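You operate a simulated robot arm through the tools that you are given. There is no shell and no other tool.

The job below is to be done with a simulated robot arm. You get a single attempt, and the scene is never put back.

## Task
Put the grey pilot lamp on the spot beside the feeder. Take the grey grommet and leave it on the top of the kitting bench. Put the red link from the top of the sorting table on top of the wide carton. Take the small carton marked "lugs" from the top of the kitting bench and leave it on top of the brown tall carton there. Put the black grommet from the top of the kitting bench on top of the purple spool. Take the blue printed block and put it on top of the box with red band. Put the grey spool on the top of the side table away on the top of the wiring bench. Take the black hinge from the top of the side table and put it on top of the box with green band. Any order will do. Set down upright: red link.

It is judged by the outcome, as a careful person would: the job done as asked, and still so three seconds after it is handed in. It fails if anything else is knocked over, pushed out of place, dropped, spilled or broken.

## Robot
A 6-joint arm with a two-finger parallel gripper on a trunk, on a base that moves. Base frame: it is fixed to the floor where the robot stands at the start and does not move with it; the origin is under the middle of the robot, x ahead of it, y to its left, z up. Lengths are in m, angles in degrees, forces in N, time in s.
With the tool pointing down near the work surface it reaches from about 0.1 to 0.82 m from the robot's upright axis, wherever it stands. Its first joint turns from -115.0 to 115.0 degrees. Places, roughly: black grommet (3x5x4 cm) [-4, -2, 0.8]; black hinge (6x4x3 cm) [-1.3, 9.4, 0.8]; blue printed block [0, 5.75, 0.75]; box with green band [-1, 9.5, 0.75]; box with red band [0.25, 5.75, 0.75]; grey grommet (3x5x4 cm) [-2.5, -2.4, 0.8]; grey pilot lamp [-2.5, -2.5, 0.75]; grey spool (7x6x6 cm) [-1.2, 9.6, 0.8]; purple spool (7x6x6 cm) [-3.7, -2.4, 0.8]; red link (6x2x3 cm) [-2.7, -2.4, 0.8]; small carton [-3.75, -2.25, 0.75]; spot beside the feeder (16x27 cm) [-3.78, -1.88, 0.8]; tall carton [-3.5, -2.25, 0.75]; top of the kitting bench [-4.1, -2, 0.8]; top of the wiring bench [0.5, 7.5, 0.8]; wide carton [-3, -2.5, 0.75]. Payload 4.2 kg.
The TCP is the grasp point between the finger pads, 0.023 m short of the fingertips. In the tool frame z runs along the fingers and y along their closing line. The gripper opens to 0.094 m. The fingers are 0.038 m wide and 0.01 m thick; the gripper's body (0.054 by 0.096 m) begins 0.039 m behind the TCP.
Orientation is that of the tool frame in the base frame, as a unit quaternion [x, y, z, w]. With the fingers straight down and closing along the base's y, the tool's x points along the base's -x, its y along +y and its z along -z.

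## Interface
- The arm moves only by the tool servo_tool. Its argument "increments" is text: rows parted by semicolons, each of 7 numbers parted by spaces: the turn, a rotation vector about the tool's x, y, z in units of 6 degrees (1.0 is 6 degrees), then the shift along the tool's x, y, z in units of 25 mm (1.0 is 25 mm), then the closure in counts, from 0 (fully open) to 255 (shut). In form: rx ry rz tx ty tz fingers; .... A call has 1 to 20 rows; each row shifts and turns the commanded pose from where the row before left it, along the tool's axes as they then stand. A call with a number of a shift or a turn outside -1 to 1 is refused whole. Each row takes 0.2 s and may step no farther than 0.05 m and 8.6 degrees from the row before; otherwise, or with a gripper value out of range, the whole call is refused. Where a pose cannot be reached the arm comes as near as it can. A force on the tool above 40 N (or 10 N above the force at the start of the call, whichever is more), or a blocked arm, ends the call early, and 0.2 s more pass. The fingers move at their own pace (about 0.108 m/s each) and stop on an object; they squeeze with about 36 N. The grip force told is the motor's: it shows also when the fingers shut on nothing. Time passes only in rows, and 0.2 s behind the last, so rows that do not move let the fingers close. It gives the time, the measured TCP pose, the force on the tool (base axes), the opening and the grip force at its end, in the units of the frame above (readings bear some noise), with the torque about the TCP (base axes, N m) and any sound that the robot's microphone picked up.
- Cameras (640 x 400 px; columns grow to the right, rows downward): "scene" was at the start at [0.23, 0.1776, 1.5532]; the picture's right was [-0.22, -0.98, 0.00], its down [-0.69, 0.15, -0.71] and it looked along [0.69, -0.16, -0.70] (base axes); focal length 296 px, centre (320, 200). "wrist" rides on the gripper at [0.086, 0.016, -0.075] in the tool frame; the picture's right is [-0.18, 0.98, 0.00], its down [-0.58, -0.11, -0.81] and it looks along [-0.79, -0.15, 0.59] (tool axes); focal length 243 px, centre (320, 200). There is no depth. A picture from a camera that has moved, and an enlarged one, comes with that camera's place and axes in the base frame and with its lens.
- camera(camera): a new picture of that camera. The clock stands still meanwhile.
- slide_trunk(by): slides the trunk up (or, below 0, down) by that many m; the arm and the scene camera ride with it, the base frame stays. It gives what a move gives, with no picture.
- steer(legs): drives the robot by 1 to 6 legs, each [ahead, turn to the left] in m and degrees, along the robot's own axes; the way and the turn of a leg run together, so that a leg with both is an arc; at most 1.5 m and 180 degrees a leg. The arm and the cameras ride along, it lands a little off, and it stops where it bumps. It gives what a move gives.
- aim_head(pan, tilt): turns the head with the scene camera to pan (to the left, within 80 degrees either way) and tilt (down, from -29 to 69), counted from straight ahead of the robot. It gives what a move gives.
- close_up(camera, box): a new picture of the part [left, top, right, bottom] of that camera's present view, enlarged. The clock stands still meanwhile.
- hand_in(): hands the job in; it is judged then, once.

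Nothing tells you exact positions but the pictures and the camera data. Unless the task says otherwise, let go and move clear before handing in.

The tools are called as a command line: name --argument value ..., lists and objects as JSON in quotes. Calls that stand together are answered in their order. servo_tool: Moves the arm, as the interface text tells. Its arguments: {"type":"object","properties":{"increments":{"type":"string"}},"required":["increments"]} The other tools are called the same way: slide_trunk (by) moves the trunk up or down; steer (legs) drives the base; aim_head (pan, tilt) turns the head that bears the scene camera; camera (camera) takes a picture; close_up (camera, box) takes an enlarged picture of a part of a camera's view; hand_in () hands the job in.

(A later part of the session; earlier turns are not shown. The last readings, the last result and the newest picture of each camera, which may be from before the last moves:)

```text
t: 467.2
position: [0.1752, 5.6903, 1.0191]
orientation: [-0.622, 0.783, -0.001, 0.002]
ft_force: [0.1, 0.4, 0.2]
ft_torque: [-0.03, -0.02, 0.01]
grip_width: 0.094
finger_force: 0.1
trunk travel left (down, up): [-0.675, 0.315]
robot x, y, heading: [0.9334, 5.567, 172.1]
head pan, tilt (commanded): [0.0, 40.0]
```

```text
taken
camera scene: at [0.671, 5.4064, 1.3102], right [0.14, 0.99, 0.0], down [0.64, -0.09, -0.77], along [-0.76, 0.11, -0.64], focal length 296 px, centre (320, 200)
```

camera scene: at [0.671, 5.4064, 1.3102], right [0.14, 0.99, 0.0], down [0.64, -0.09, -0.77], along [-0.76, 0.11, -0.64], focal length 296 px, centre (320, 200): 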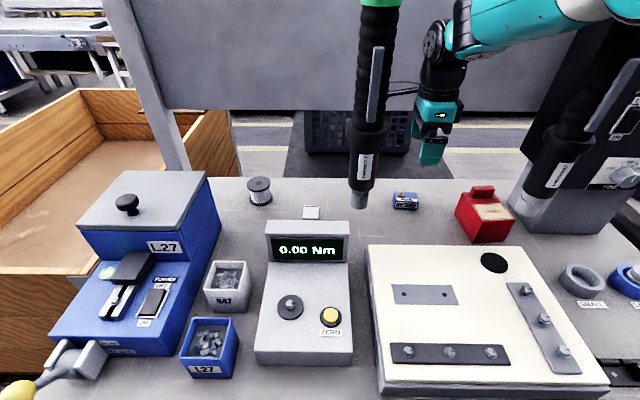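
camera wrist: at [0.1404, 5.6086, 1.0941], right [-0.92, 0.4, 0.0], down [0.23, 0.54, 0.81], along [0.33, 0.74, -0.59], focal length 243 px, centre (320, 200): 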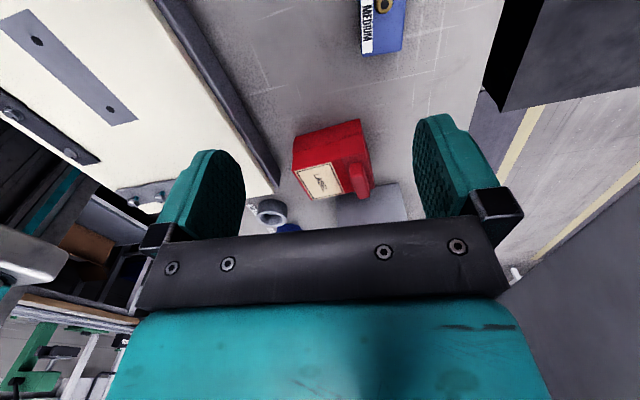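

Camera now faces north; I see the block and the red box (label area centre ≈(0.245,5.846)). Now rolling the tool 24° so the fingers point down and north.

servo_tool --increments "0 -1 0 0 0 0 0;0 -1 0 0 0 0 0;0 -1 0 0 0 0 0;0 -1 0 0 0 0 0;0 0 0 0 0 0 0"

camera --camera "wrist"

camera --camera "scene"

```text
t: 468.4
position: [0.1757, 5.6899, 1.0199]
orientation: [-0.61, 0.765, 0.128, 0.164]
ft_force: [0.4, 1.0, 0.4]
ft_torque: [-0.01, 0.03, -0.03]
grip_width: 0.094
finger_force: 0.0
trunk travel left (down, up): [-0.675, 0.315]
robot x, y, heading: [0.933, 5.5689, 171.7]
head pan, tilt (commanded): [0.0, 40.0]
```

```text
taken
camera wrist: at [0.1358, 5.5857, 1.053], right [-0.92, 0.38, 0.07], down [0.15, 0.17, 0.97], along [0.36, 0.91, -0.22], focal length 243 px, centre (320, 200)
```

wrist: 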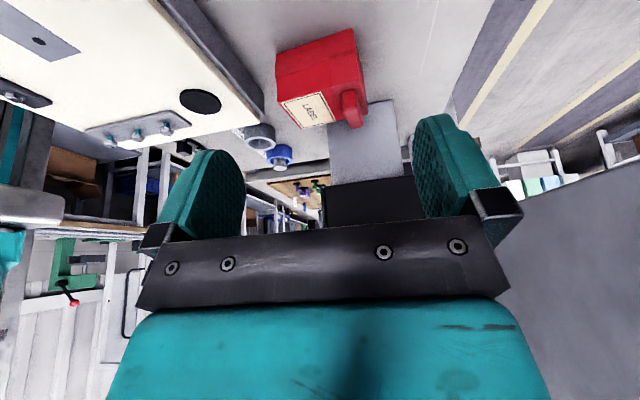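

```text
taken
camera scene: at [0.6711, 5.4064, 1.3102], right [0.14, 0.99, 0.0], down [0.64, -0.09, -0.77], along [-0.76, 0.11, -0.64], focal length 296 px, centre (320, 200)
```

scene: 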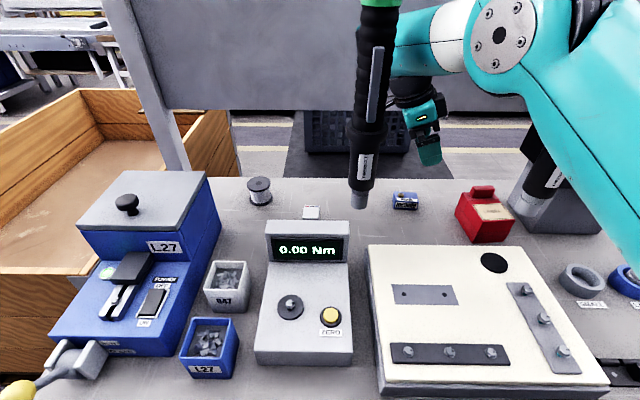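

The arm reshaped with the roll; I need to check clearance to the green driver closely.

close_up --camera "scene" --box '[320, 0, 560, 200]'

aim_head --pan 10 --tilt 0

camera --camera "scene"

```text
2.00 times, centred on (440, 100) of scene
camera zoom: at [0.6711, 5.4064, 1.3102], right [0.14, 0.99, 0.0], down [0.64, -0.09, -0.77], along [-0.76, 0.11, -0.64], focal length 593 px, centre (80, 400)
```

zoom: 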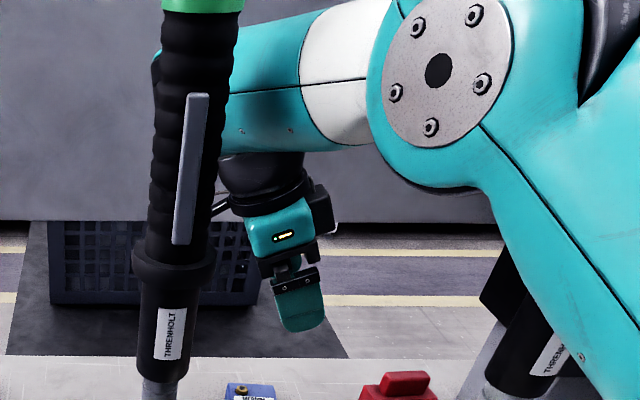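

```text
t: 469.5
position: [0.1762, 5.6901, 1.0205]
orientation: [-0.609, 0.765, 0.129, 0.164]
ft_force: [-0.4, 0.0, -0.4]
ft_torque: [0.06, -0.02, 0.01]
grip_width: 0.0941
finger_force: 0.1
trunk travel left (down, up): [-0.675, 0.315]
robot x, y, heading: [0.9386, 5.5654, 172.1]
head pan, tilt (commanded): [10.0, 0.0]
```

```text
taken
camera scene: at [0.6652, 5.3914, 1.3738], right [-0.03, 1.0, 0.0], down [0.0, 0.0, -1.0], along [-1.0, -0.03, 0.0], focal length 296 px, centre (320, 200)
```

scene: 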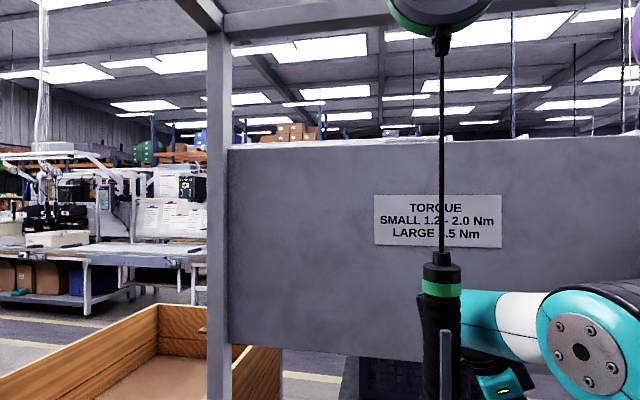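

The forearm comes within a couple of millimetres of the green driver at 24° roll, so I'll reduce the roll to 15°, which still suffices for the placement.

servo_tool --increments "0 0.75 0 0 0 0 0;0 0.75 0 0 0 0 0;0 0 0 0 0 0 0"

camera --camera "scene"

aim_head --pan 0 --tilt 40

camera --camera "scene"

```text
t: 470.3
position: [0.1766, 5.6889, 1.0194]
orientation: [-0.618, 0.776, 0.079, 0.102]
ft_force: [0.5, -0.4, 0.6]
ft_torque: [-0.03, -0.04, 0.0]
grip_width: 0.0943
finger_force: 0.1
trunk travel left (down, up): [-0.675, 0.315]
robot x, y, heading: [0.9321, 5.5671, 171.8]
head pan, tilt (commanded): [10.0, 0.0]
```

```text
taken
camera scene: at [0.6652, 5.3913, 1.3739], right [-0.03, 1.0, 0.0], down [0.0, 0.0, -1.0], along [-1.0, -0.03, 0.0], focal length 296 px, centre (320, 200)
```

scene: 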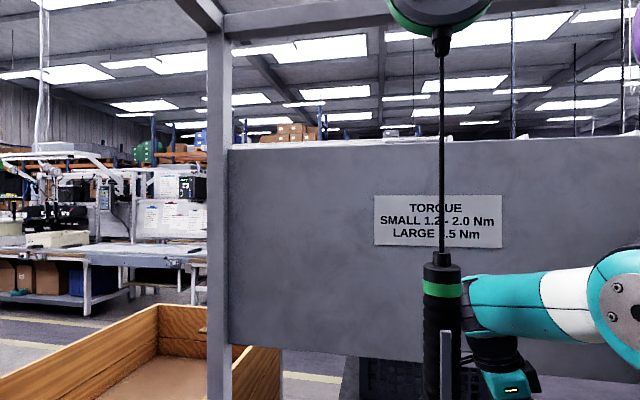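

```text
t: 471.3
position: [0.1771, 5.6889, 1.019]
orientation: [-0.618, 0.775, 0.08, 0.104]
ft_force: [0.4, -0.3, -0.3]
ft_torque: [0.01, 0.02, 0.03]
grip_width: 0.0943
finger_force: 0.0
trunk travel left (down, up): [-0.675, 0.315]
robot x, y, heading: [0.9325, 5.5655, 171.8]
head pan, tilt (commanded): [0.0, 40.0]
```

```text
taken
camera scene: at [0.671, 5.4064, 1.3103], right [0.14, 0.99, 0.0], down [0.64, -0.09, -0.77], along [-0.76, 0.11, -0.64], focal length 296 px, centre (320, 200)
```

scene: 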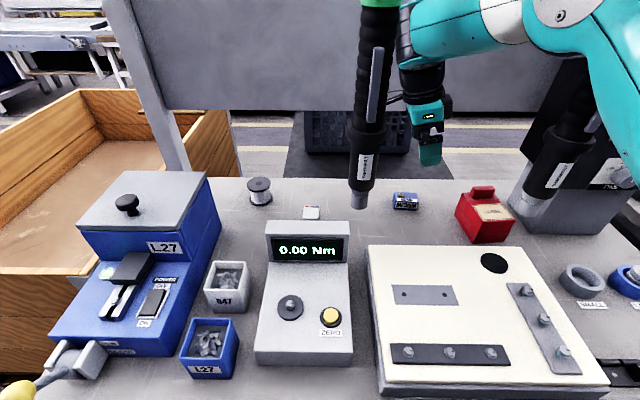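

Now there's about 5 cm clearance to the green driver. Moving over the block and partway down (keeping the 15° roll).

servo_tool --increments "0 0 0 0.17 0.615 0.876 0;0 0 0 0.17 0.615 0.876 0;0 0 0 0.17 0.615 0.876 0;0 0 0 0.17 0.615 0.876 0;0 0 0 0 0 0 0"

camera --camera "wrist"

camera --camera "scene"

```text
t: 472.5
position: [0.1179, 5.7109, 0.9299]
orientation: [-0.618, 0.775, 0.08, 0.103]
ft_force: [-0.1, 0.5, -1.0]
ft_torque: [0.02, -0.02, 0.02]
grip_width: 0.0939
finger_force: 0.0
trunk travel left (down, up): [-0.675, 0.315]
robot x, y, heading: [0.9351, 5.5619, 171.9]
head pan, tilt (commanded): [0.0, 40.0]
```

```text
taken
camera wrist: at [0.0791, 5.6123, 0.98], right [-0.92, 0.39, 0.04], down [0.18, 0.32, 0.93], along [0.35, 0.86, -0.37], focal length 243 px, centre (320, 200)
```

wrist: 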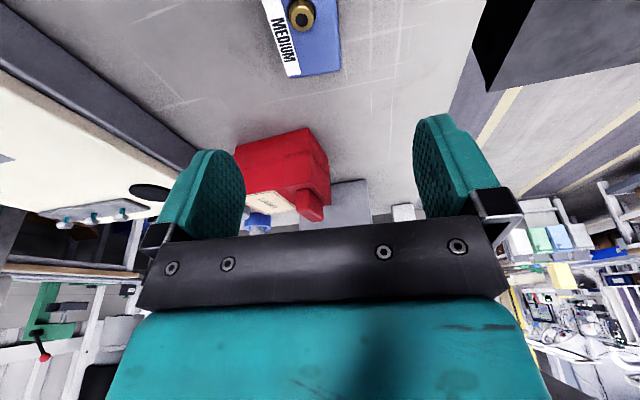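

```text
taken
camera scene: at [0.6711, 5.4063, 1.3102], right [0.14, 0.99, 0.0], down [0.64, -0.09, -0.77], along [-0.76, 0.11, -0.64], focal length 296 px, centre (320, 200)
```

scene: 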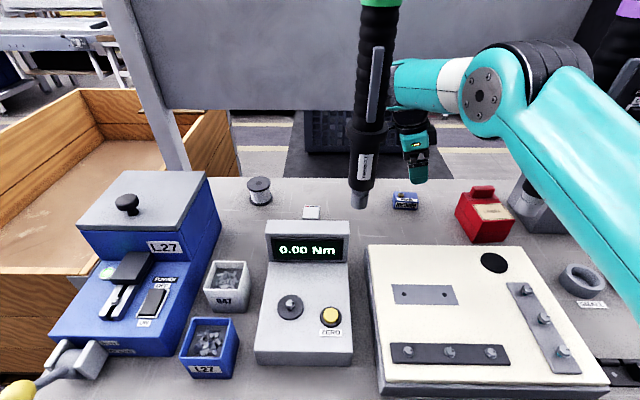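

The block centre matches (0.120,5.709). Descending around it with the roll kept.

servo_tool --increments "0 0 0 0.2 -0.05 0.742 0;0 0 0 0.2 -0.05 0.742 0;0 0 0 0.2 0 0.742 0;0 0 0 0.2 0 0.742 0;0 0 0 0 0 0 0"

camera --camera "wrist"

close_up --camera "scene" --box '[340, 120, 480, 240]'

```text
t: 473.7
position: [0.1203, 5.7094, 0.855]
orientation: [-0.618, 0.775, 0.079, 0.103]
ft_force: [-0.5, 0.1, -0.7]
ft_torque: [-0.02, 0.04, 0.02]
grip_width: 0.0937
finger_force: 0.0
trunk travel left (down, up): [-0.675, 0.315]
robot x, y, heading: [0.9362, 5.5681, 171.7]
head pan, tilt (commanded): [0.0, 40.0]
```

```text
taken
camera wrist: at [0.0818, 5.6123, 0.9044], right [-0.92, 0.39, 0.04], down [0.18, 0.32, 0.93], along [0.35, 0.86, -0.37], focal length 243 px, centre (320, 200)
```

wrist: 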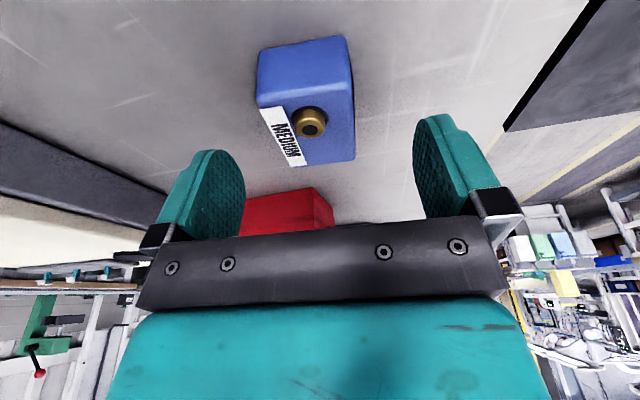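

```text
3.33 times, centred on (410, 180) of scene
camera zoom: at [0.671, 5.4064, 1.3102], right [0.14, 0.99, 0.0], down [0.64, -0.09, -0.77], along [-0.76, 0.11, -0.64], focal length 988 px, centre (20, 267)
```

zoom: 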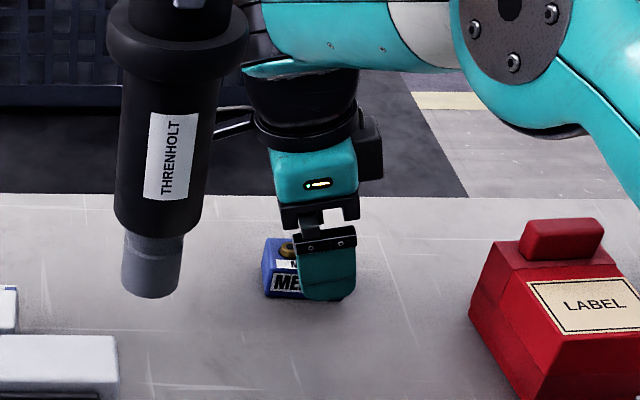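

Block is between the fingers; shifting 1 cm south along it, lowering to z≈0.834, then closing.

servo_tool --increments "0 0 0 0.34 -0.1 0.345 0;0 0 0 0.34 0 0.345 0;0 0 0 0 0 0 0"

servo_tool --increments "0 0 0 0 0 0 255;0 0 0 0 0 0 255;0 0 0 0 0 0 255;0 0 0 0 0 0 255;0 0 0 0 0 0 255"

camera --camera "wrist"

close_up --camera "scene" --box '[340, 120, 480, 240]'

```text
t: 474.5
position: [0.12, 5.6975, 0.8337]
orientation: [-0.618, 0.775, 0.08, 0.103]
ft_force: [-0.6, 1.0, 0.8]
ft_torque: [0.03, 0.02, 0.0]
grip_width: 0.0941
finger_force: 0.1
trunk travel left (down, up): [-0.675, 0.315]
robot x, y, heading: [0.9341, 5.5665, 171.7]
head pan, tilt (commanded): [0.0, 40.0]
```

```text
t: 475.7
position: [0.1217, 5.6977, 0.8341]
orientation: [-0.618, 0.776, 0.08, 0.103]
ft_force: [0.0, -1.1, 0.8]
ft_torque: [-0.05, 0.05, 0.03]
grip_width: 0.0393
finger_force: 36.5
trunk travel left (down, up): [-0.675, 0.315]
robot x, y, heading: [0.9381, 5.5643, 171.9]
head pan, tilt (commanded): [0.0, 40.0]
```

```text
taken
camera wrist: at [0.0817, 5.5997, 0.8832], right [-0.92, 0.39, 0.04], down [0.18, 0.32, 0.93], along [0.35, 0.86, -0.37], focal length 243 px, centre (320, 200)
```

wrist: 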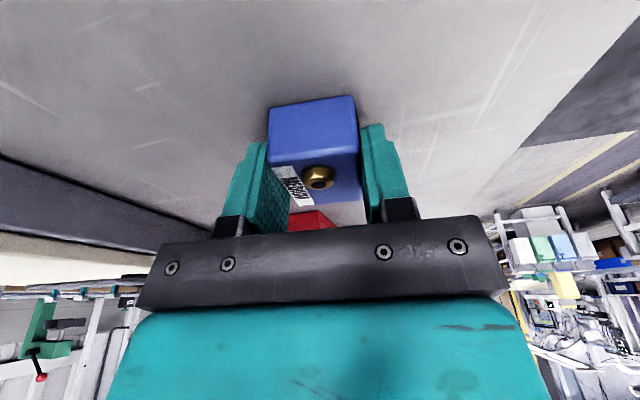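

```text
3.33 times, centred on (410, 180) of scene
camera zoom: at [0.6711, 5.4063, 1.3102], right [0.14, 0.99, 0.0], down [0.64, -0.09, -0.77], along [-0.76, 0.11, -0.64], focal length 988 px, centre (20, 267)
```

zoom: 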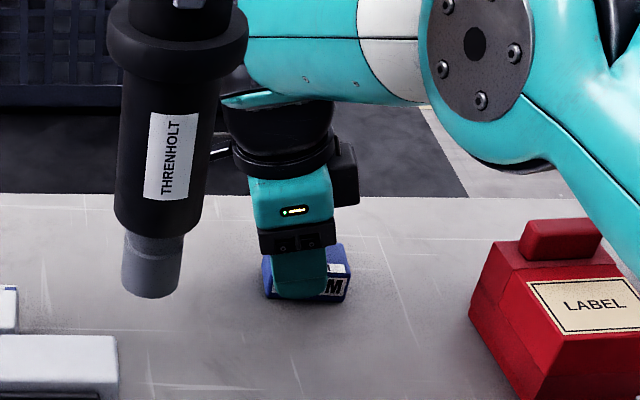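

Gripped at 39 mm. Lifting gently, straight up.

servo_tool --increments "0 0 0 -0.06 0 -0.23 255;0 0 0 -0.08 0 -0.31 255;0 0 0 -0.1 0 -0.39 255;0 0 0 -0.1 0 -0.39 255;0 0 0 0 0 0 255"

servo_tool --increments "0 0 0 -0.24 0 -0.9 255;0 0 0 -0.24 0 -0.9 255;0 0 0 -0.24 0 -0.9 255;0 0 0 -0.24 0 -0.9 255;0 0 0 -0.24 0 -0.9 255;0 0 0 -0.24 0 -0.9 255;0 0 0 0 0 0 255"

camera --camera "wrist"

camera --camera "scene"

```text
t: 476.9
position: [0.1192, 5.6974, 0.8665]
orientation: [-0.618, 0.776, 0.08, 0.104]
ft_force: [-0.4, -1.1, -1.3]
ft_torque: [-0.01, -0.02, 0.02]
grip_width: 0.0391
finger_force: 36.2
trunk travel left (down, up): [-0.675, 0.315]
robot x, y, heading: [0.9355, 5.5606, 172.0]
head pan, tilt (commanded): [0.0, 40.0]
```

```text
t: 478.5
position: [0.127, 5.6866, 0.9992]
orientation: [-0.618, 0.775, 0.079, 0.103]
ft_force: [-0.1, 0.6, -1.1]
ft_torque: [-0.05, 0.05, -0.02]
grip_width: 0.0393
finger_force: 35.9
out of reach, approached as far as the arm can: row 5, 6
trunk travel left (down, up): [-0.675, 0.315]
robot x, y, heading: [0.9342, 5.5644, 171.8]
head pan, tilt (commanded): [0.0, 40.0]
```

```text
taken
camera wrist: at [0.0894, 5.5891, 1.0493], right [-0.92, 0.39, 0.04], down [0.18, 0.32, 0.93], along [0.35, 0.86, -0.37], focal length 243 px, centre (320, 200)
```

wrist: 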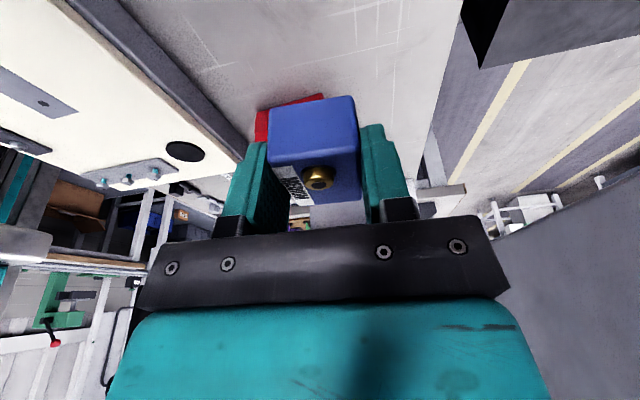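

```text
taken
camera scene: at [0.671, 5.4064, 1.3102], right [0.14, 0.99, 0.0], down [0.64, -0.09, -0.77], along [-0.76, 0.11, -0.64], focal length 296 px, centre (320, 200)
```

scene: 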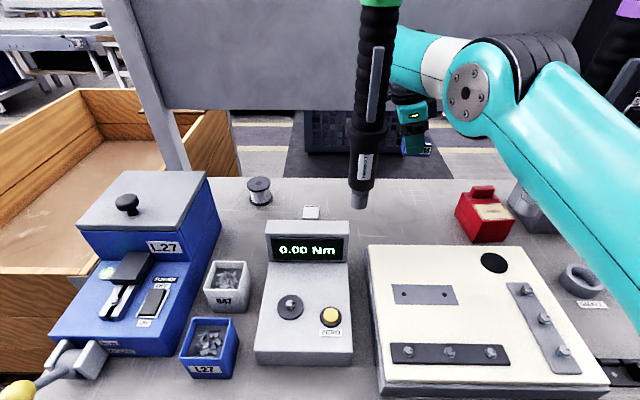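

Block is held and lifted; the arm is at full stretch. I'll keep this hand orientation and move it back toward the gap centre (n≈5.70).

servo_tool --increments "0 0 0 -0.624 -0.677 0.012 255;0 0 0 -0.624 -0.677 0.012 255;0 0 0 -0.624 -0.677 0.012 255;0 0 0 -0.624 -0.677 0.012 255;0 0 0 0 0 0 255"

camera --camera "scene"

```text
t: 479.7
position: [0.1521, 5.726, 1.0338]
orientation: [-0.618, 0.775, 0.079, 0.104]
ft_force: [0.0, -0.5, -1.1]
ft_torque: [-0.05, 0.03, 0.02]
grip_width: 0.0392
finger_force: 36.1
out of reach, approached as far as the arm can: row 1, 2, 3, 4
trunk travel left (down, up): [-0.675, 0.315]
robot x, y, heading: [0.933, 5.5661, 172.1]
head pan, tilt (commanded): [0.0, 40.0]
```

```text
taken
camera scene: at [0.671, 5.4063, 1.3102], right [0.14, 0.99, 0.0], down [0.64, -0.09, -0.77], along [-0.76, 0.11, -0.64], focal length 296 px, centre (320, 200)
```

scene: 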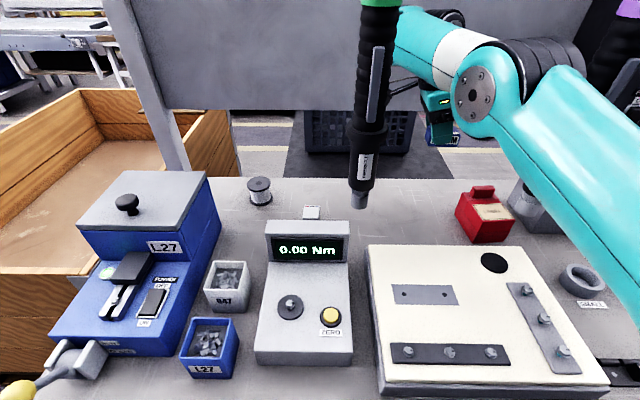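

servo_tool --increments "0 0 0 0 0 0 255;0 0 0 0 0 0 255;0 0 0 0 0 0 255"

aim_head --pan 10 --tilt 10

camera --camera "scene"

```text
t: 480.5
position: [0.1525, 5.7257, 1.0328]
orientation: [-0.617, 0.776, 0.08, 0.104]
ft_force: [-0.1, 0.1, -0.6]
ft_torque: [-0.05, 0.01, 0.0]
grip_width: 0.0395
finger_force: 36.1
trunk travel left (down, up): [-0.675, 0.315]
robot x, y, heading: [0.9404, 5.5646, 171.8]
head pan, tilt (commanded): [0.0, 40.0]
```

```text
t: 481.5
position: [0.1521, 5.7252, 1.0337]
orientation: [-0.618, 0.776, 0.078, 0.103]
ft_force: [-0.4, -0.1, -0.4]
ft_torque: [0.02, -0.02, -0.02]
grip_width: 0.0392
finger_force: 35.8
trunk travel left (down, up): [-0.675, 0.315]
robot x, y, heading: [0.9366, 5.5665, 171.7]
head pan, tilt (commanded): [10.0, 10.0]
```

```text
taken
camera scene: at [0.6622, 5.3913, 1.3578], right [-0.03, 1.0, 0.0], down [0.17, 0.01, -0.98], along [-0.98, -0.03, -0.17], focal length 296 px, centre (320, 200)
```

scene: 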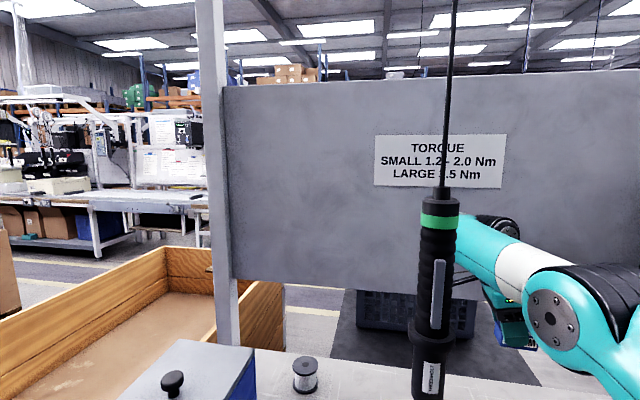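

servo_tool --increments "0 0 0 0 -0.8 0 255;0 0 0 0 0 0 255"

servo_tool --increments "0 0 0 0.15 -0.6 0.6 255;0 0 0 0 0 0 255"

```text
t: 482.1
position: [0.1544, 5.7199, 1.04]
orientation: [-0.618, 0.776, 0.079, 0.104]
ft_force: [0.5, 0.0, -0.4]
ft_torque: [-0.03, 0.03, 0.0]
grip_width: 0.0393
finger_force: 35.6
out of reach, approached as far as the arm can: row 1
trunk travel left (down, up): [-0.675, 0.315]
robot x, y, heading: [0.9359, 5.5678, 172.0]
head pan, tilt (commanded): [10.0, 10.0]
```

```text
t: 482.7
position: [0.1531, 5.7154, 1.0311]
orientation: [-0.618, 0.775, 0.079, 0.103]
ft_force: [0.0, 0.1, -1.8]
ft_torque: [-0.01, 0.03, 0.02]
grip_width: 0.0393
finger_force: 35.9
out of reach, approached as far as the arm can: row 1
trunk travel left (down, up): [-0.675, 0.315]
robot x, y, heading: [0.9332, 5.5611, 171.9]
head pan, tilt (commanded): [10.0, 10.0]
```

East motion is blocked in this posture; I'll retrace the path I came by: first back down over the block position at z≈0.93.

servo_tool --increments "0 0 0 0.2 0 0.77 255;0 0 0 0.2 0 0.77 255;0 0 0 0 0 0 255"

servo_tool --increments "0 0 0 0.2 0.3 0.77 255;0 0 0 0.2 0.3 0.77 255;0 0 0 0 0 0 255"

```text
t: 483.5
position: [0.1421, 5.716, 0.9952]
orientation: [-0.618, 0.775, 0.079, 0.104]
ft_force: [0.7, -0.9, -1.4]
ft_torque: [-0.01, 0.01, 0.01]
grip_width: 0.0392
finger_force: 35.9
out of reach, approached as far as the arm can: row 1, 2
trunk travel left (down, up): [-0.675, 0.315]
robot x, y, heading: [0.9338, 5.564, 171.9]
head pan, tilt (commanded): [10.0, 10.0]
```

```text
t: 484.3
position: [0.126, 5.718, 0.9563]
orientation: [-0.617, 0.776, 0.08, 0.104]
ft_force: [0.0, -0.3, -1.0]
ft_torque: [-0.04, 0.01, 0.01]
grip_width: 0.0393
finger_force: 36.0
trunk travel left (down, up): [-0.675, 0.315]
robot x, y, heading: [0.9369, 5.5665, 171.6]
head pan, tilt (commanded): [10.0, 10.0]
```

camera --camera "scene"

aim_head --pan -15 --tilt 25

camera --camera "scene"

```text
taken
camera scene: at [0.6623, 5.3913, 1.3579], right [-0.03, 1.0, 0.0], down [0.17, 0.01, -0.98], along [-0.98, -0.03, -0.17], focal length 296 px, centre (320, 200)
```

scene: 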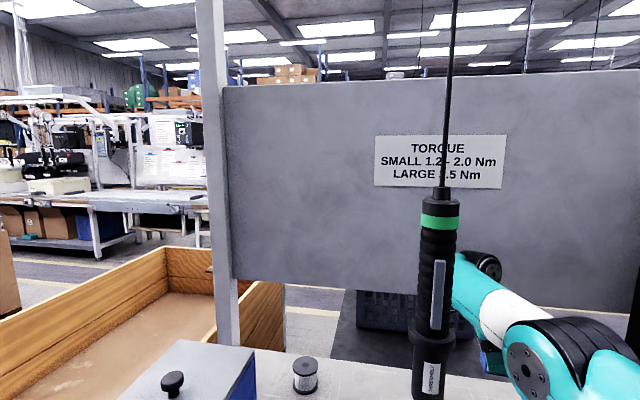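

```text
t: 485.2
position: [0.1262, 5.7185, 0.9565]
orientation: [-0.618, 0.775, 0.08, 0.103]
ft_force: [0.3, -0.4, -0.8]
ft_torque: [-0.01, 0.03, 0.01]
grip_width: 0.0395
finger_force: 36.0
trunk travel left (down, up): [-0.675, 0.315]
robot x, y, heading: [0.9363, 5.5682, 171.8]
head pan, tilt (commanded): [-15.0, 25.0]
```

```text
taken
camera scene: at [0.6704, 5.4305, 1.3336], right [0.39, 0.92, 0.0], down [0.39, -0.17, -0.91], along [-0.83, 0.35, -0.42], focal length 296 px, centre (320, 200)
```

scene: 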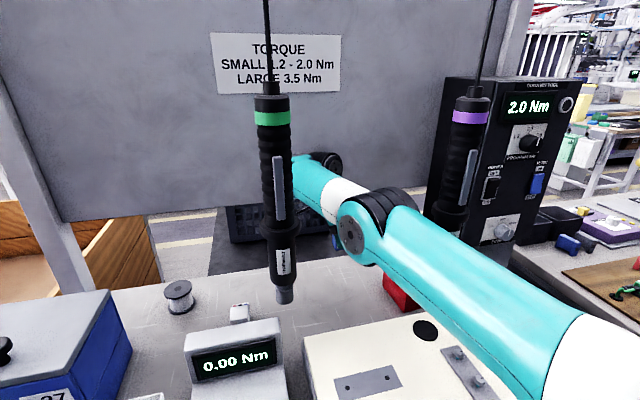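

The elbow has flipped to a low, straight posture. The safest exit is to keep the arm rigid and back the robot straight out, carrying the block between the drivers. First a small nudge up and north for clearance.

servo_tool --increments "0 0 0 -0.44 -0.17 -0.3 255;0 0 0 -0.44 -0.17 -0.3 255;0 0 0 0 0 0 255"

camera --camera "scene"

camera --camera "wrist"

```text
t: 486.0
position: [0.1363, 5.7345, 0.9772]
orientation: [-0.618, 0.775, 0.079, 0.104]
ft_force: [0.7, -0.3, -1.3]
ft_torque: [0.02, 0.01, -0.03]
grip_width: 0.0395
finger_force: 35.5
trunk travel left (down, up): [-0.675, 0.315]
robot x, y, heading: [0.9333, 5.567, 171.7]
head pan, tilt (commanded): [-15.0, 25.0]
```

```text
taken
camera scene: at [0.6704, 5.4305, 1.3335], right [0.39, 0.92, 0.0], down [0.39, -0.17, -0.91], along [-0.83, 0.36, -0.42], focal length 296 px, centre (320, 200)
```

scene: 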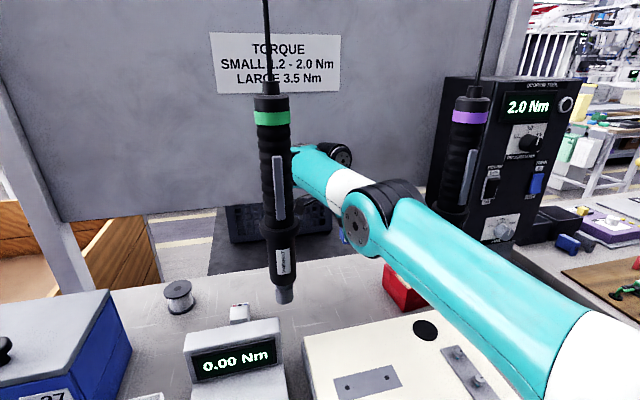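

```text
taken
camera wrist: at [0.0974, 5.6362, 1.0263], right [-0.92, 0.39, 0.04], down [0.18, 0.32, 0.93], along [0.35, 0.86, -0.37], focal length 243 px, centre (320, 200)
```

wrist: 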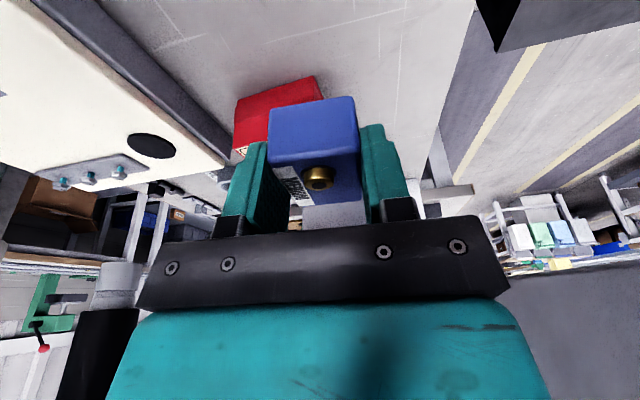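

Lateral clearances are ~4 cm both sides. Backing straight out 0.34 m with the arm rigid.

steer --legs '[[-0.17, 0]]'

camera --camera "scene"

```text
t: 487.4
position: [0.3025, 5.7086, 0.9767]
orientation: [-0.618, 0.775, 0.08, 0.104]
ft_force: [-1.1, -0.2, -1.9]
ft_torque: [-0.01, 0.03, 0.02]
grip_width: 0.0391
finger_force: 35.6
trunk travel left (down, up): [-0.675, 0.315]
robot x, y, heading: [1.1058, 5.5426, 171.9]
head pan, tilt (commanded): [-15.0, 25.0]
```

```text
taken
camera scene: at [0.8375, 5.4065, 1.3335], right [0.39, 0.92, 0.0], down [0.39, -0.17, -0.91], along [-0.83, 0.35, -0.42], focal length 296 px, centre (320, 200)
```

scene: 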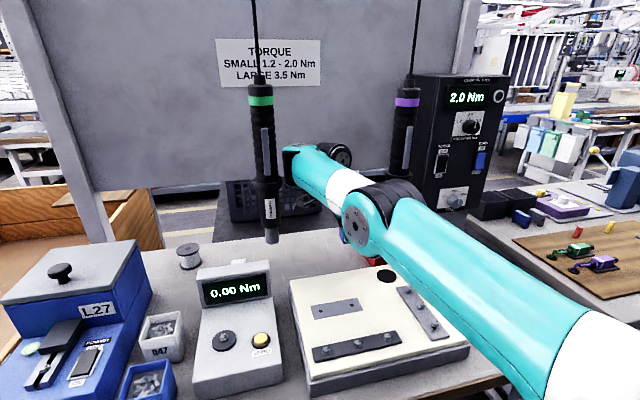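

Drivers undisturbed. Continuing to back out.

steer --legs '[[-0.17, 0]]'

camera --camera "scene"

camera --camera "wrist"

```text
t: 488.9
position: [0.4709, 5.6856, 0.9761]
orientation: [-0.618, 0.775, 0.08, 0.103]
ft_force: [-0.4, -0.4, -0.5]
ft_torque: [-0.02, -0.01, -0.01]
grip_width: 0.0393
finger_force: 35.7
trunk travel left (down, up): [-0.675, 0.315]
robot x, y, heading: [1.2683, 5.5147, 172.1]
head pan, tilt (commanded): [-15.0, 25.0]
```

```text
taken
camera scene: at [1.0046, 5.3829, 1.3335], right [0.39, 0.92, 0.0], down [0.39, -0.17, -0.91], along [-0.83, 0.35, -0.42], focal length 296 px, centre (320, 200)
```

scene: 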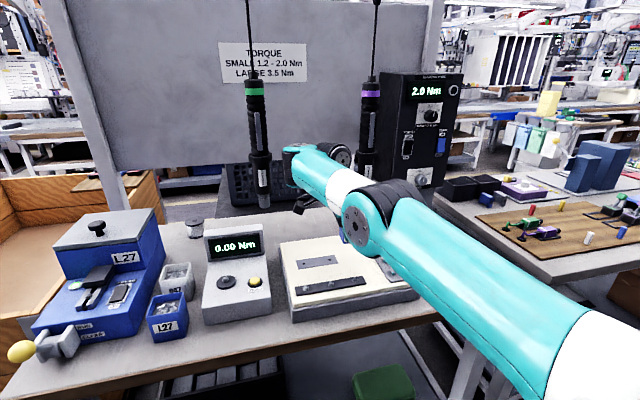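

```text
taken
camera wrist: at [0.4311, 5.5876, 1.0263], right [-0.92, 0.39, 0.04], down [0.18, 0.32, 0.93], along [0.35, 0.86, -0.37], focal length 243 px, centre (320, 200)
```

wrist: 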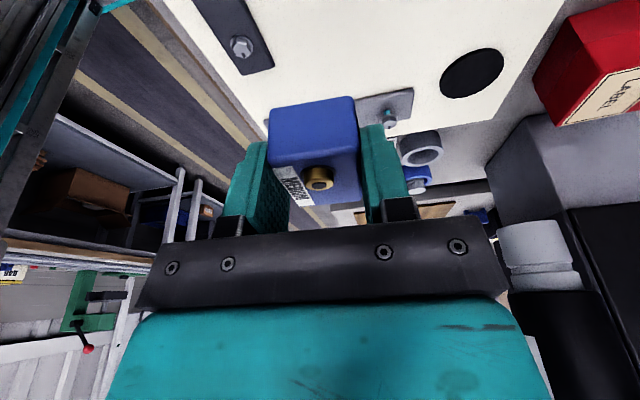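

Out of the gap with the block held and drivers undisturbed. I'll turn right so the arm points up the open aisle and restore a normal elbow-up posture there.

steer --legs '[[0, -90]]'

slide_trunk --by 0.12

aim_head --pan -30 --tilt 25

camera --camera "scene"

```text
t: 493.1
position: [1.438, 6.3174, 0.9777]
orientation: [0.112, 0.985, -0.017, 0.129]
ft_force: [-0.3, 0.9, -0.9]
ft_torque: [-0.01, 0.01, 0.02]
grip_width: 0.0393
finger_force: 36.0
trunk travel left (down, up): [-0.675, 0.315]
robot x, y, heading: [1.2696, 5.5202, 82.0]
head pan, tilt (commanded): [-15.0, 25.0]
```

```text
t: 494.6
position: [1.4386, 6.3161, 1.0961]
orientation: [0.112, 0.985, -0.017, 0.13]
ft_force: [-0.3, 0.1, -1.1]
ft_torque: [0.0, -0.01, -0.01]
grip_width: 0.0394
finger_force: 36.0
trunk travel left (down, up): [-0.795, 0.195]
robot x, y, heading: [1.2647, 5.5165, 81.8]
head pan, tilt (commanded): [-15.0, 25.0]
```

```text
t: 495.4
position: [1.4376, 6.317, 1.0971]
orientation: [0.112, 0.985, -0.017, 0.13]
ft_force: [0.3, 0.1, -0.9]
ft_torque: [0.02, -0.01, 0.0]
grip_width: 0.0393
finger_force: 35.6
trunk travel left (down, up): [-0.795, 0.195]
robot x, y, heading: [1.2664, 5.5162, 82.0]
head pan, tilt (commanded): [-30.0, 25.0]
```

```text
taken
camera scene: at [1.1525, 5.7695, 1.4535], right [0.79, -0.62, 0.0], down [-0.26, -0.33, -0.91], along [0.56, 0.71, -0.42], focal length 296 px, centre (320, 200)
```

scene: 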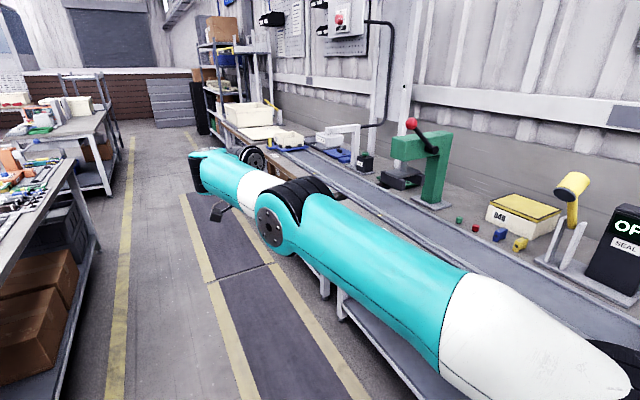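

servo_tool --increments "0 0 0 0 -1 0 255;0 0 0 0 -1 0 255;0 0 0 0 0 0 255"

servo_tool --increments "0 0 0 0 0 1 255;0 0 0 0 0 1 255;0 0 0 0 0 1 255;0 0 0 0 -0.5 1 255;0 0 0 0 -1 0.5 255;0 0 0 0 -1 0 255;0 0 0 0 0 0 255"

camera --camera "scene"

```text
t: 496.2
position: [1.424, 6.3137, 1.1058]
orientation: [0.113, 0.985, -0.018, 0.129]
ft_force: [-0.1, -0.3, -1.1]
ft_torque: [-0.02, 0.0, -0.01]
grip_width: 0.0393
finger_force: 36.0
out of reach, approached as far as the arm can: row 1, 2
trunk travel left (down, up): [-0.795, 0.195]
robot x, y, heading: [1.2664, 5.5158, 81.9]
head pan, tilt (commanded): [-30.0, 25.0]
```

```text
t: 497.8
position: [1.4416, 6.3213, 1.0007]
orientation: [0.113, 0.985, -0.018, 0.129]
ft_force: [-0.2, -0.1, -0.6]
ft_torque: [-0.02, 0.05, -0.01]
grip_width: 0.0394
finger_force: 36.6
out of reach, approached as far as the arm can: row 1, 2, 4, 5, 6
trunk travel left (down, up): [-0.795, 0.195]
robot x, y, heading: [1.2649, 5.5196, 81.8]
head pan, tilt (commanded): [-30.0, 25.0]
```

```text
taken
camera scene: at [1.1526, 5.7695, 1.4535], right [0.79, -0.62, 0.0], down [-0.26, -0.33, -0.91], along [0.56, 0.71, -0.42], focal length 296 px, centre (320, 200)
```

scene: 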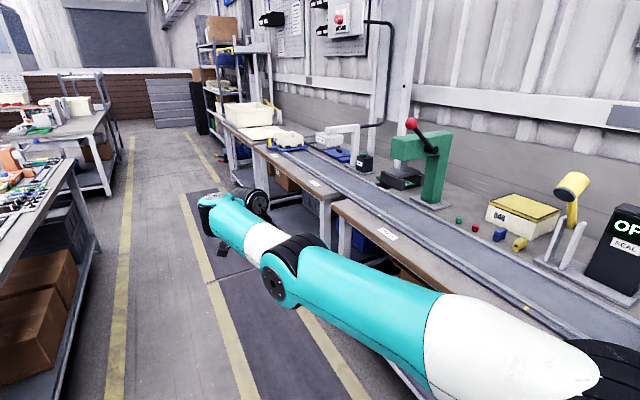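

The elbow is stuck slightly inverted. I'll push to full extension in the open aisle and come back with a downward motion to let it flip to the normal side.

servo_tool --increments "0 0 0 0 1 0 255;0 0 0 0 1 0 255;0 0 0 0 1 0 255;0 0 0 0 0 1 255;0 0 0 0 0 1 255;0 0 0 0 0 1 255;0 0 0 0 0 0 255"

servo_tool --increments "0 0 0 0 -1 0 255;0 0 0 0 -1 0 255;0 0 0 0 -1 0 255;0 0 0 0 0 0 255"

camera --camera "scene"

```text
t: 499.4
position: [1.4667, 6.3538, 0.9259]
orientation: [0.112, 0.985, -0.018, 0.129]
ft_force: [0.5, -0.2, -0.6]
ft_torque: [-0.02, 0.03, 0.0]
grip_width: 0.0395
finger_force: 36.4
out of reach, approached as far as the arm can: row 2, 3
trunk travel left (down, up): [-0.795, 0.195]
robot x, y, heading: [1.2698, 5.5203, 81.9]
head pan, tilt (commanded): [-30.0, 25.0]
```

```text
t: 500.4
position: [1.4509, 6.2776, 0.9275]
orientation: [0.112, 0.985, -0.017, 0.129]
ft_force: [0.4, 0.5, -0.8]
ft_torque: [-0.03, 0.02, 0.0]
grip_width: 0.0393
finger_force: 35.7
trunk travel left (down, up): [-0.795, 0.195]
robot x, y, heading: [1.2691, 5.5162, 81.7]
head pan, tilt (commanded): [-30.0, 25.0]
```

```text
taken
camera scene: at [1.1526, 5.7695, 1.4535], right [0.79, -0.62, 0.0], down [-0.26, -0.33, -0.91], along [0.56, 0.71, -0.42], focal length 296 px, centre (320, 200)
```

scene: 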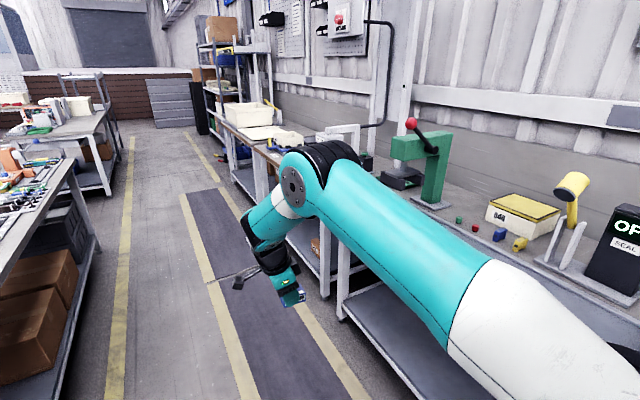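

The elbow is back to normal (up). Now I pre-pose the hand for entry: forward 0.70, right 0.235, z≈0.985.

servo_tool --increments "0 0 0 -0.8955 -0.319 -0.0575 255;0 0 0 -0.8955 -0.319 -0.0575 255;0 0 0 -0.8955 -0.319 -0.0575 255;0 0 0 -0.8955 -0.319 -0.0575 255;0 0 0 -0.8955 -0.319 -0.0575 255;0 0 0 -0.8955 -0.319 -0.0575 255;0 0 0 -0.8955 -0.319 -0.0575 255;0 0 0 -0.8955 -0.319 -0.0575 255;0 0 0 0 0 0 255"

camera --camera "scene"

```text
t: 502.4
position: [1.5996, 6.1771, 0.9842]
orientation: [0.112, 0.985, -0.018, 0.129]
ft_force: [-1.0, -0.6, -0.1]
ft_torque: [-0.03, -0.01, 0.0]
grip_width: 0.0395
finger_force: 36.1
trunk travel left (down, up): [-0.795, 0.195]
robot x, y, heading: [1.268, 5.5198, 82.0]
head pan, tilt (commanded): [-30.0, 25.0]
```

```text
taken
camera scene: at [1.1526, 5.7695, 1.4535], right [0.79, -0.62, 0.0], down [-0.26, -0.33, -0.91], along [0.56, 0.71, -0.42], focal length 296 px, centre (320, 200)
```

scene: 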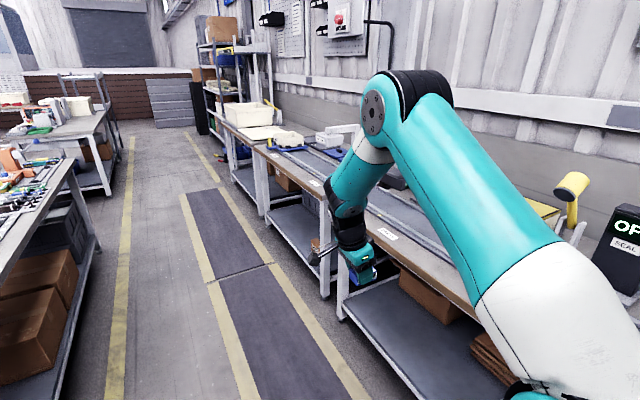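

Good posture. Backing up 0.19 m (to n≈5.46) and turning left to face the station.

steer --legs '[[-0.186, 0], [0, 89.8]]'

aim_head --pan -15 --tilt 30

camera --camera "scene"

```text
t: 507.7
position: [0.5834, 5.6685, 0.9843]
orientation: [-0.617, 0.776, 0.079, 0.104]
ft_force: [0.8, -0.4, -1.6]
ft_torque: [-0.04, -0.02, 0.04]
grip_width: 0.0394
finger_force: 35.7
trunk travel left (down, up): [-0.795, 0.195]
robot x, y, heading: [1.2381, 5.3354, 172.1]
head pan, tilt (commanded): [-30.0, 25.0]
```

```text
t: 508.5
position: [0.5813, 5.6682, 0.9844]
orientation: [-0.617, 0.776, 0.079, 0.104]
ft_force: [-0.1, -0.9, -1.6]
ft_torque: [-0.04, 0.0, 0.01]
grip_width: 0.0394
finger_force: 36.2
trunk travel left (down, up): [-0.795, 0.195]
robot x, y, heading: [1.2399, 5.3376, 171.9]
head pan, tilt (commanded): [-15.0, 30.0]
```

```text
taken
camera scene: at [0.9794, 5.2011, 1.4456], right [0.39, 0.92, 0.0], down [0.46, -0.2, -0.87], along [-0.8, 0.34, -0.5], focal length 296 px, centre (320, 200)
```

scene: 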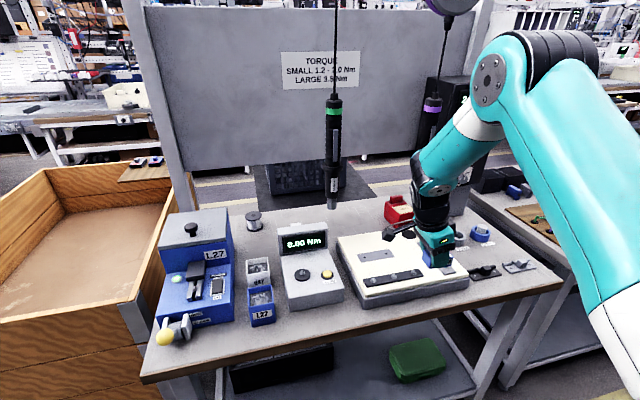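

Aligned: hand at n≈5.695, between the drivers. Driving forward in two steps.

steer --legs '[[0.17, -0.2]]'

camera --camera "scene"

camera --camera "wrist"

```text
t: 510.0
position: [0.4151, 5.6982, 0.9843]
orientation: [-0.613, 0.779, 0.078, 0.104]
ft_force: [-0.9, 0.6, -0.4]
ft_torque: [-0.01, -0.01, -0.04]
grip_width: 0.0394
finger_force: 35.9
trunk travel left (down, up): [-0.795, 0.195]
robot x, y, heading: [1.0734, 5.3635, 171.5]
head pan, tilt (commanded): [-15.0, 30.0]
```

```text
taken
camera scene: at [0.808, 5.2281, 1.4456], right [0.4, 0.92, 0.0], down [0.46, -0.2, -0.87], along [-0.79, 0.35, -0.5], focal length 296 px, centre (320, 200)
```

scene: 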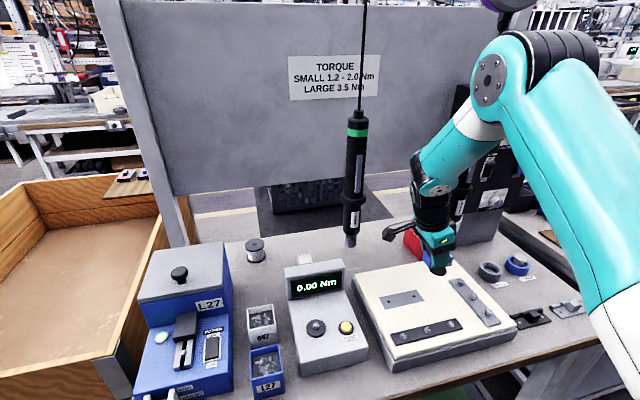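

```text
taken
camera wrist: at [0.375, 5.6006, 1.0341], right [-0.91, 0.4, 0.04], down [0.18, 0.32, 0.93], along [0.36, 0.86, -0.37], focal length 243 px, centre (320, 200)
```

wrist: 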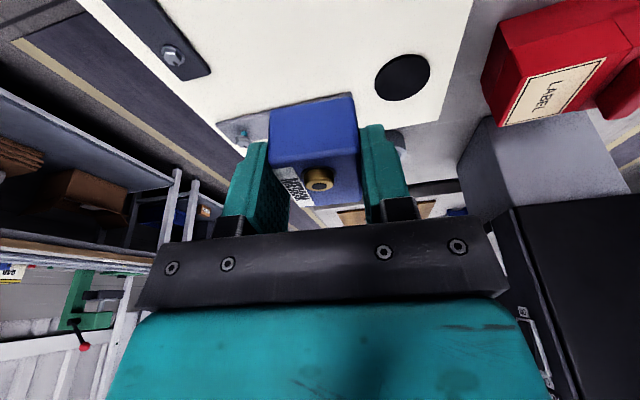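

Hand is just before the drivers at n≈5.70. Continuing 0.155 m.

steer --legs '[[0.155, 0]]'

camera --camera "scene"

camera --camera "wrist"

```text
t: 511.4
position: [0.2595, 5.7206, 0.9854]
orientation: [-0.614, 0.778, 0.079, 0.104]
ft_force: [-0.8, -0.3, -1.3]
ft_torque: [-0.02, 0.0, 0.0]
grip_width: 0.0394
finger_force: 36.3
trunk travel left (down, up): [-0.795, 0.195]
robot x, y, heading: [0.9146, 5.3867, 171.4]
head pan, tilt (commanded): [-15.0, 30.0]
```

```text
taken
camera scene: at [0.6525, 5.2513, 1.4456], right [0.4, 0.92, 0.0], down [0.46, -0.2, -0.87], along [-0.79, 0.35, -0.5], focal length 296 px, centre (320, 200)
```

scene: 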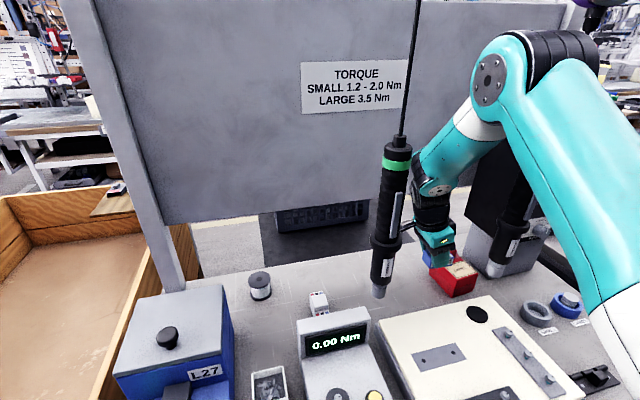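

```text
taken
camera wrist: at [0.2192, 5.6234, 1.0341], right [-0.92, 0.4, 0.04], down [0.18, 0.32, 0.93], along [0.36, 0.86, -0.37], focal length 243 px, centre (320, 200)
```

wrist: 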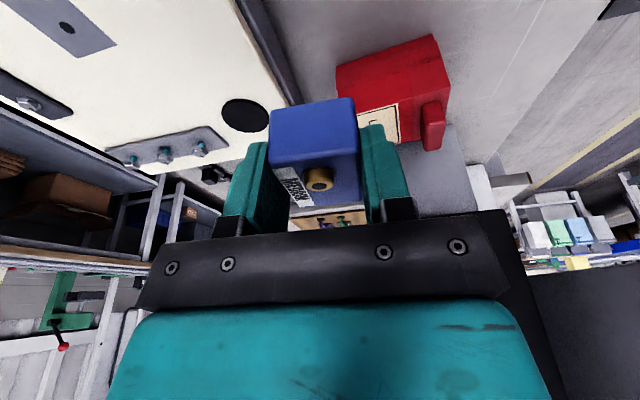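

Hand is through the gap. Now moving the hand north behind the purple driver toward the red box, in two steps.

servo_tool --increments "0 0 0 -0.858 0.362 0.23 255;0 0 0 -0.858 0.362 0.23 255;0 0 0 -0.858 0.362 0.23 255;0 0 0 0 0 0 255"

camera --camera "scene"

camera --camera "wrist"

```text
t: 512.4
position: [0.2485, 5.7924, 0.9831]
orientation: [-0.615, 0.778, 0.079, 0.105]
ft_force: [-0.5, -0.1, -0.4]
ft_torque: [-0.01, -0.02, 0.04]
grip_width: 0.0394
finger_force: 36.2
trunk travel left (down, up): [-0.795, 0.195]
robot x, y, heading: [0.9146, 5.383, 171.5]
head pan, tilt (commanded): [-15.0, 30.0]
```

```text
taken
camera scene: at [0.6525, 5.2512, 1.4456], right [0.4, 0.92, 0.0], down [0.46, -0.2, -0.87], along [-0.79, 0.35, -0.5], focal length 296 px, centre (320, 200)
```

scene: 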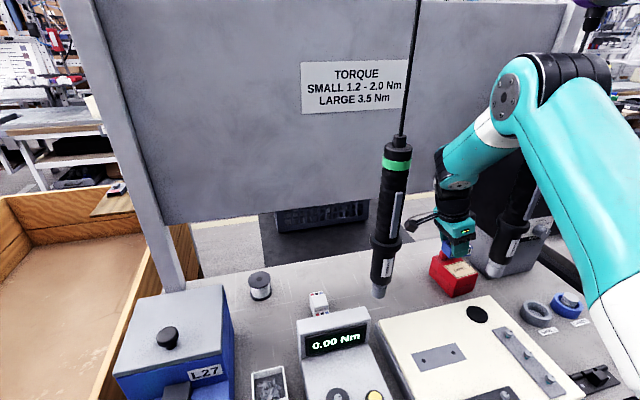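

```text
taken
camera wrist: at [0.2091, 5.6947, 1.033], right [-0.92, 0.4, 0.04], down [0.18, 0.32, 0.93], along [0.36, 0.86, -0.37], focal length 243 px, centre (320, 200)
```

wrist: 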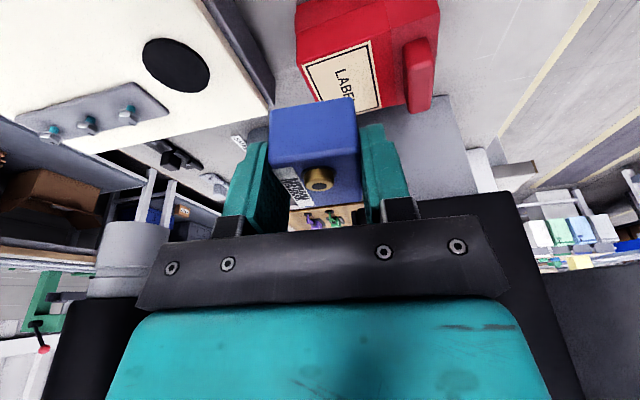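

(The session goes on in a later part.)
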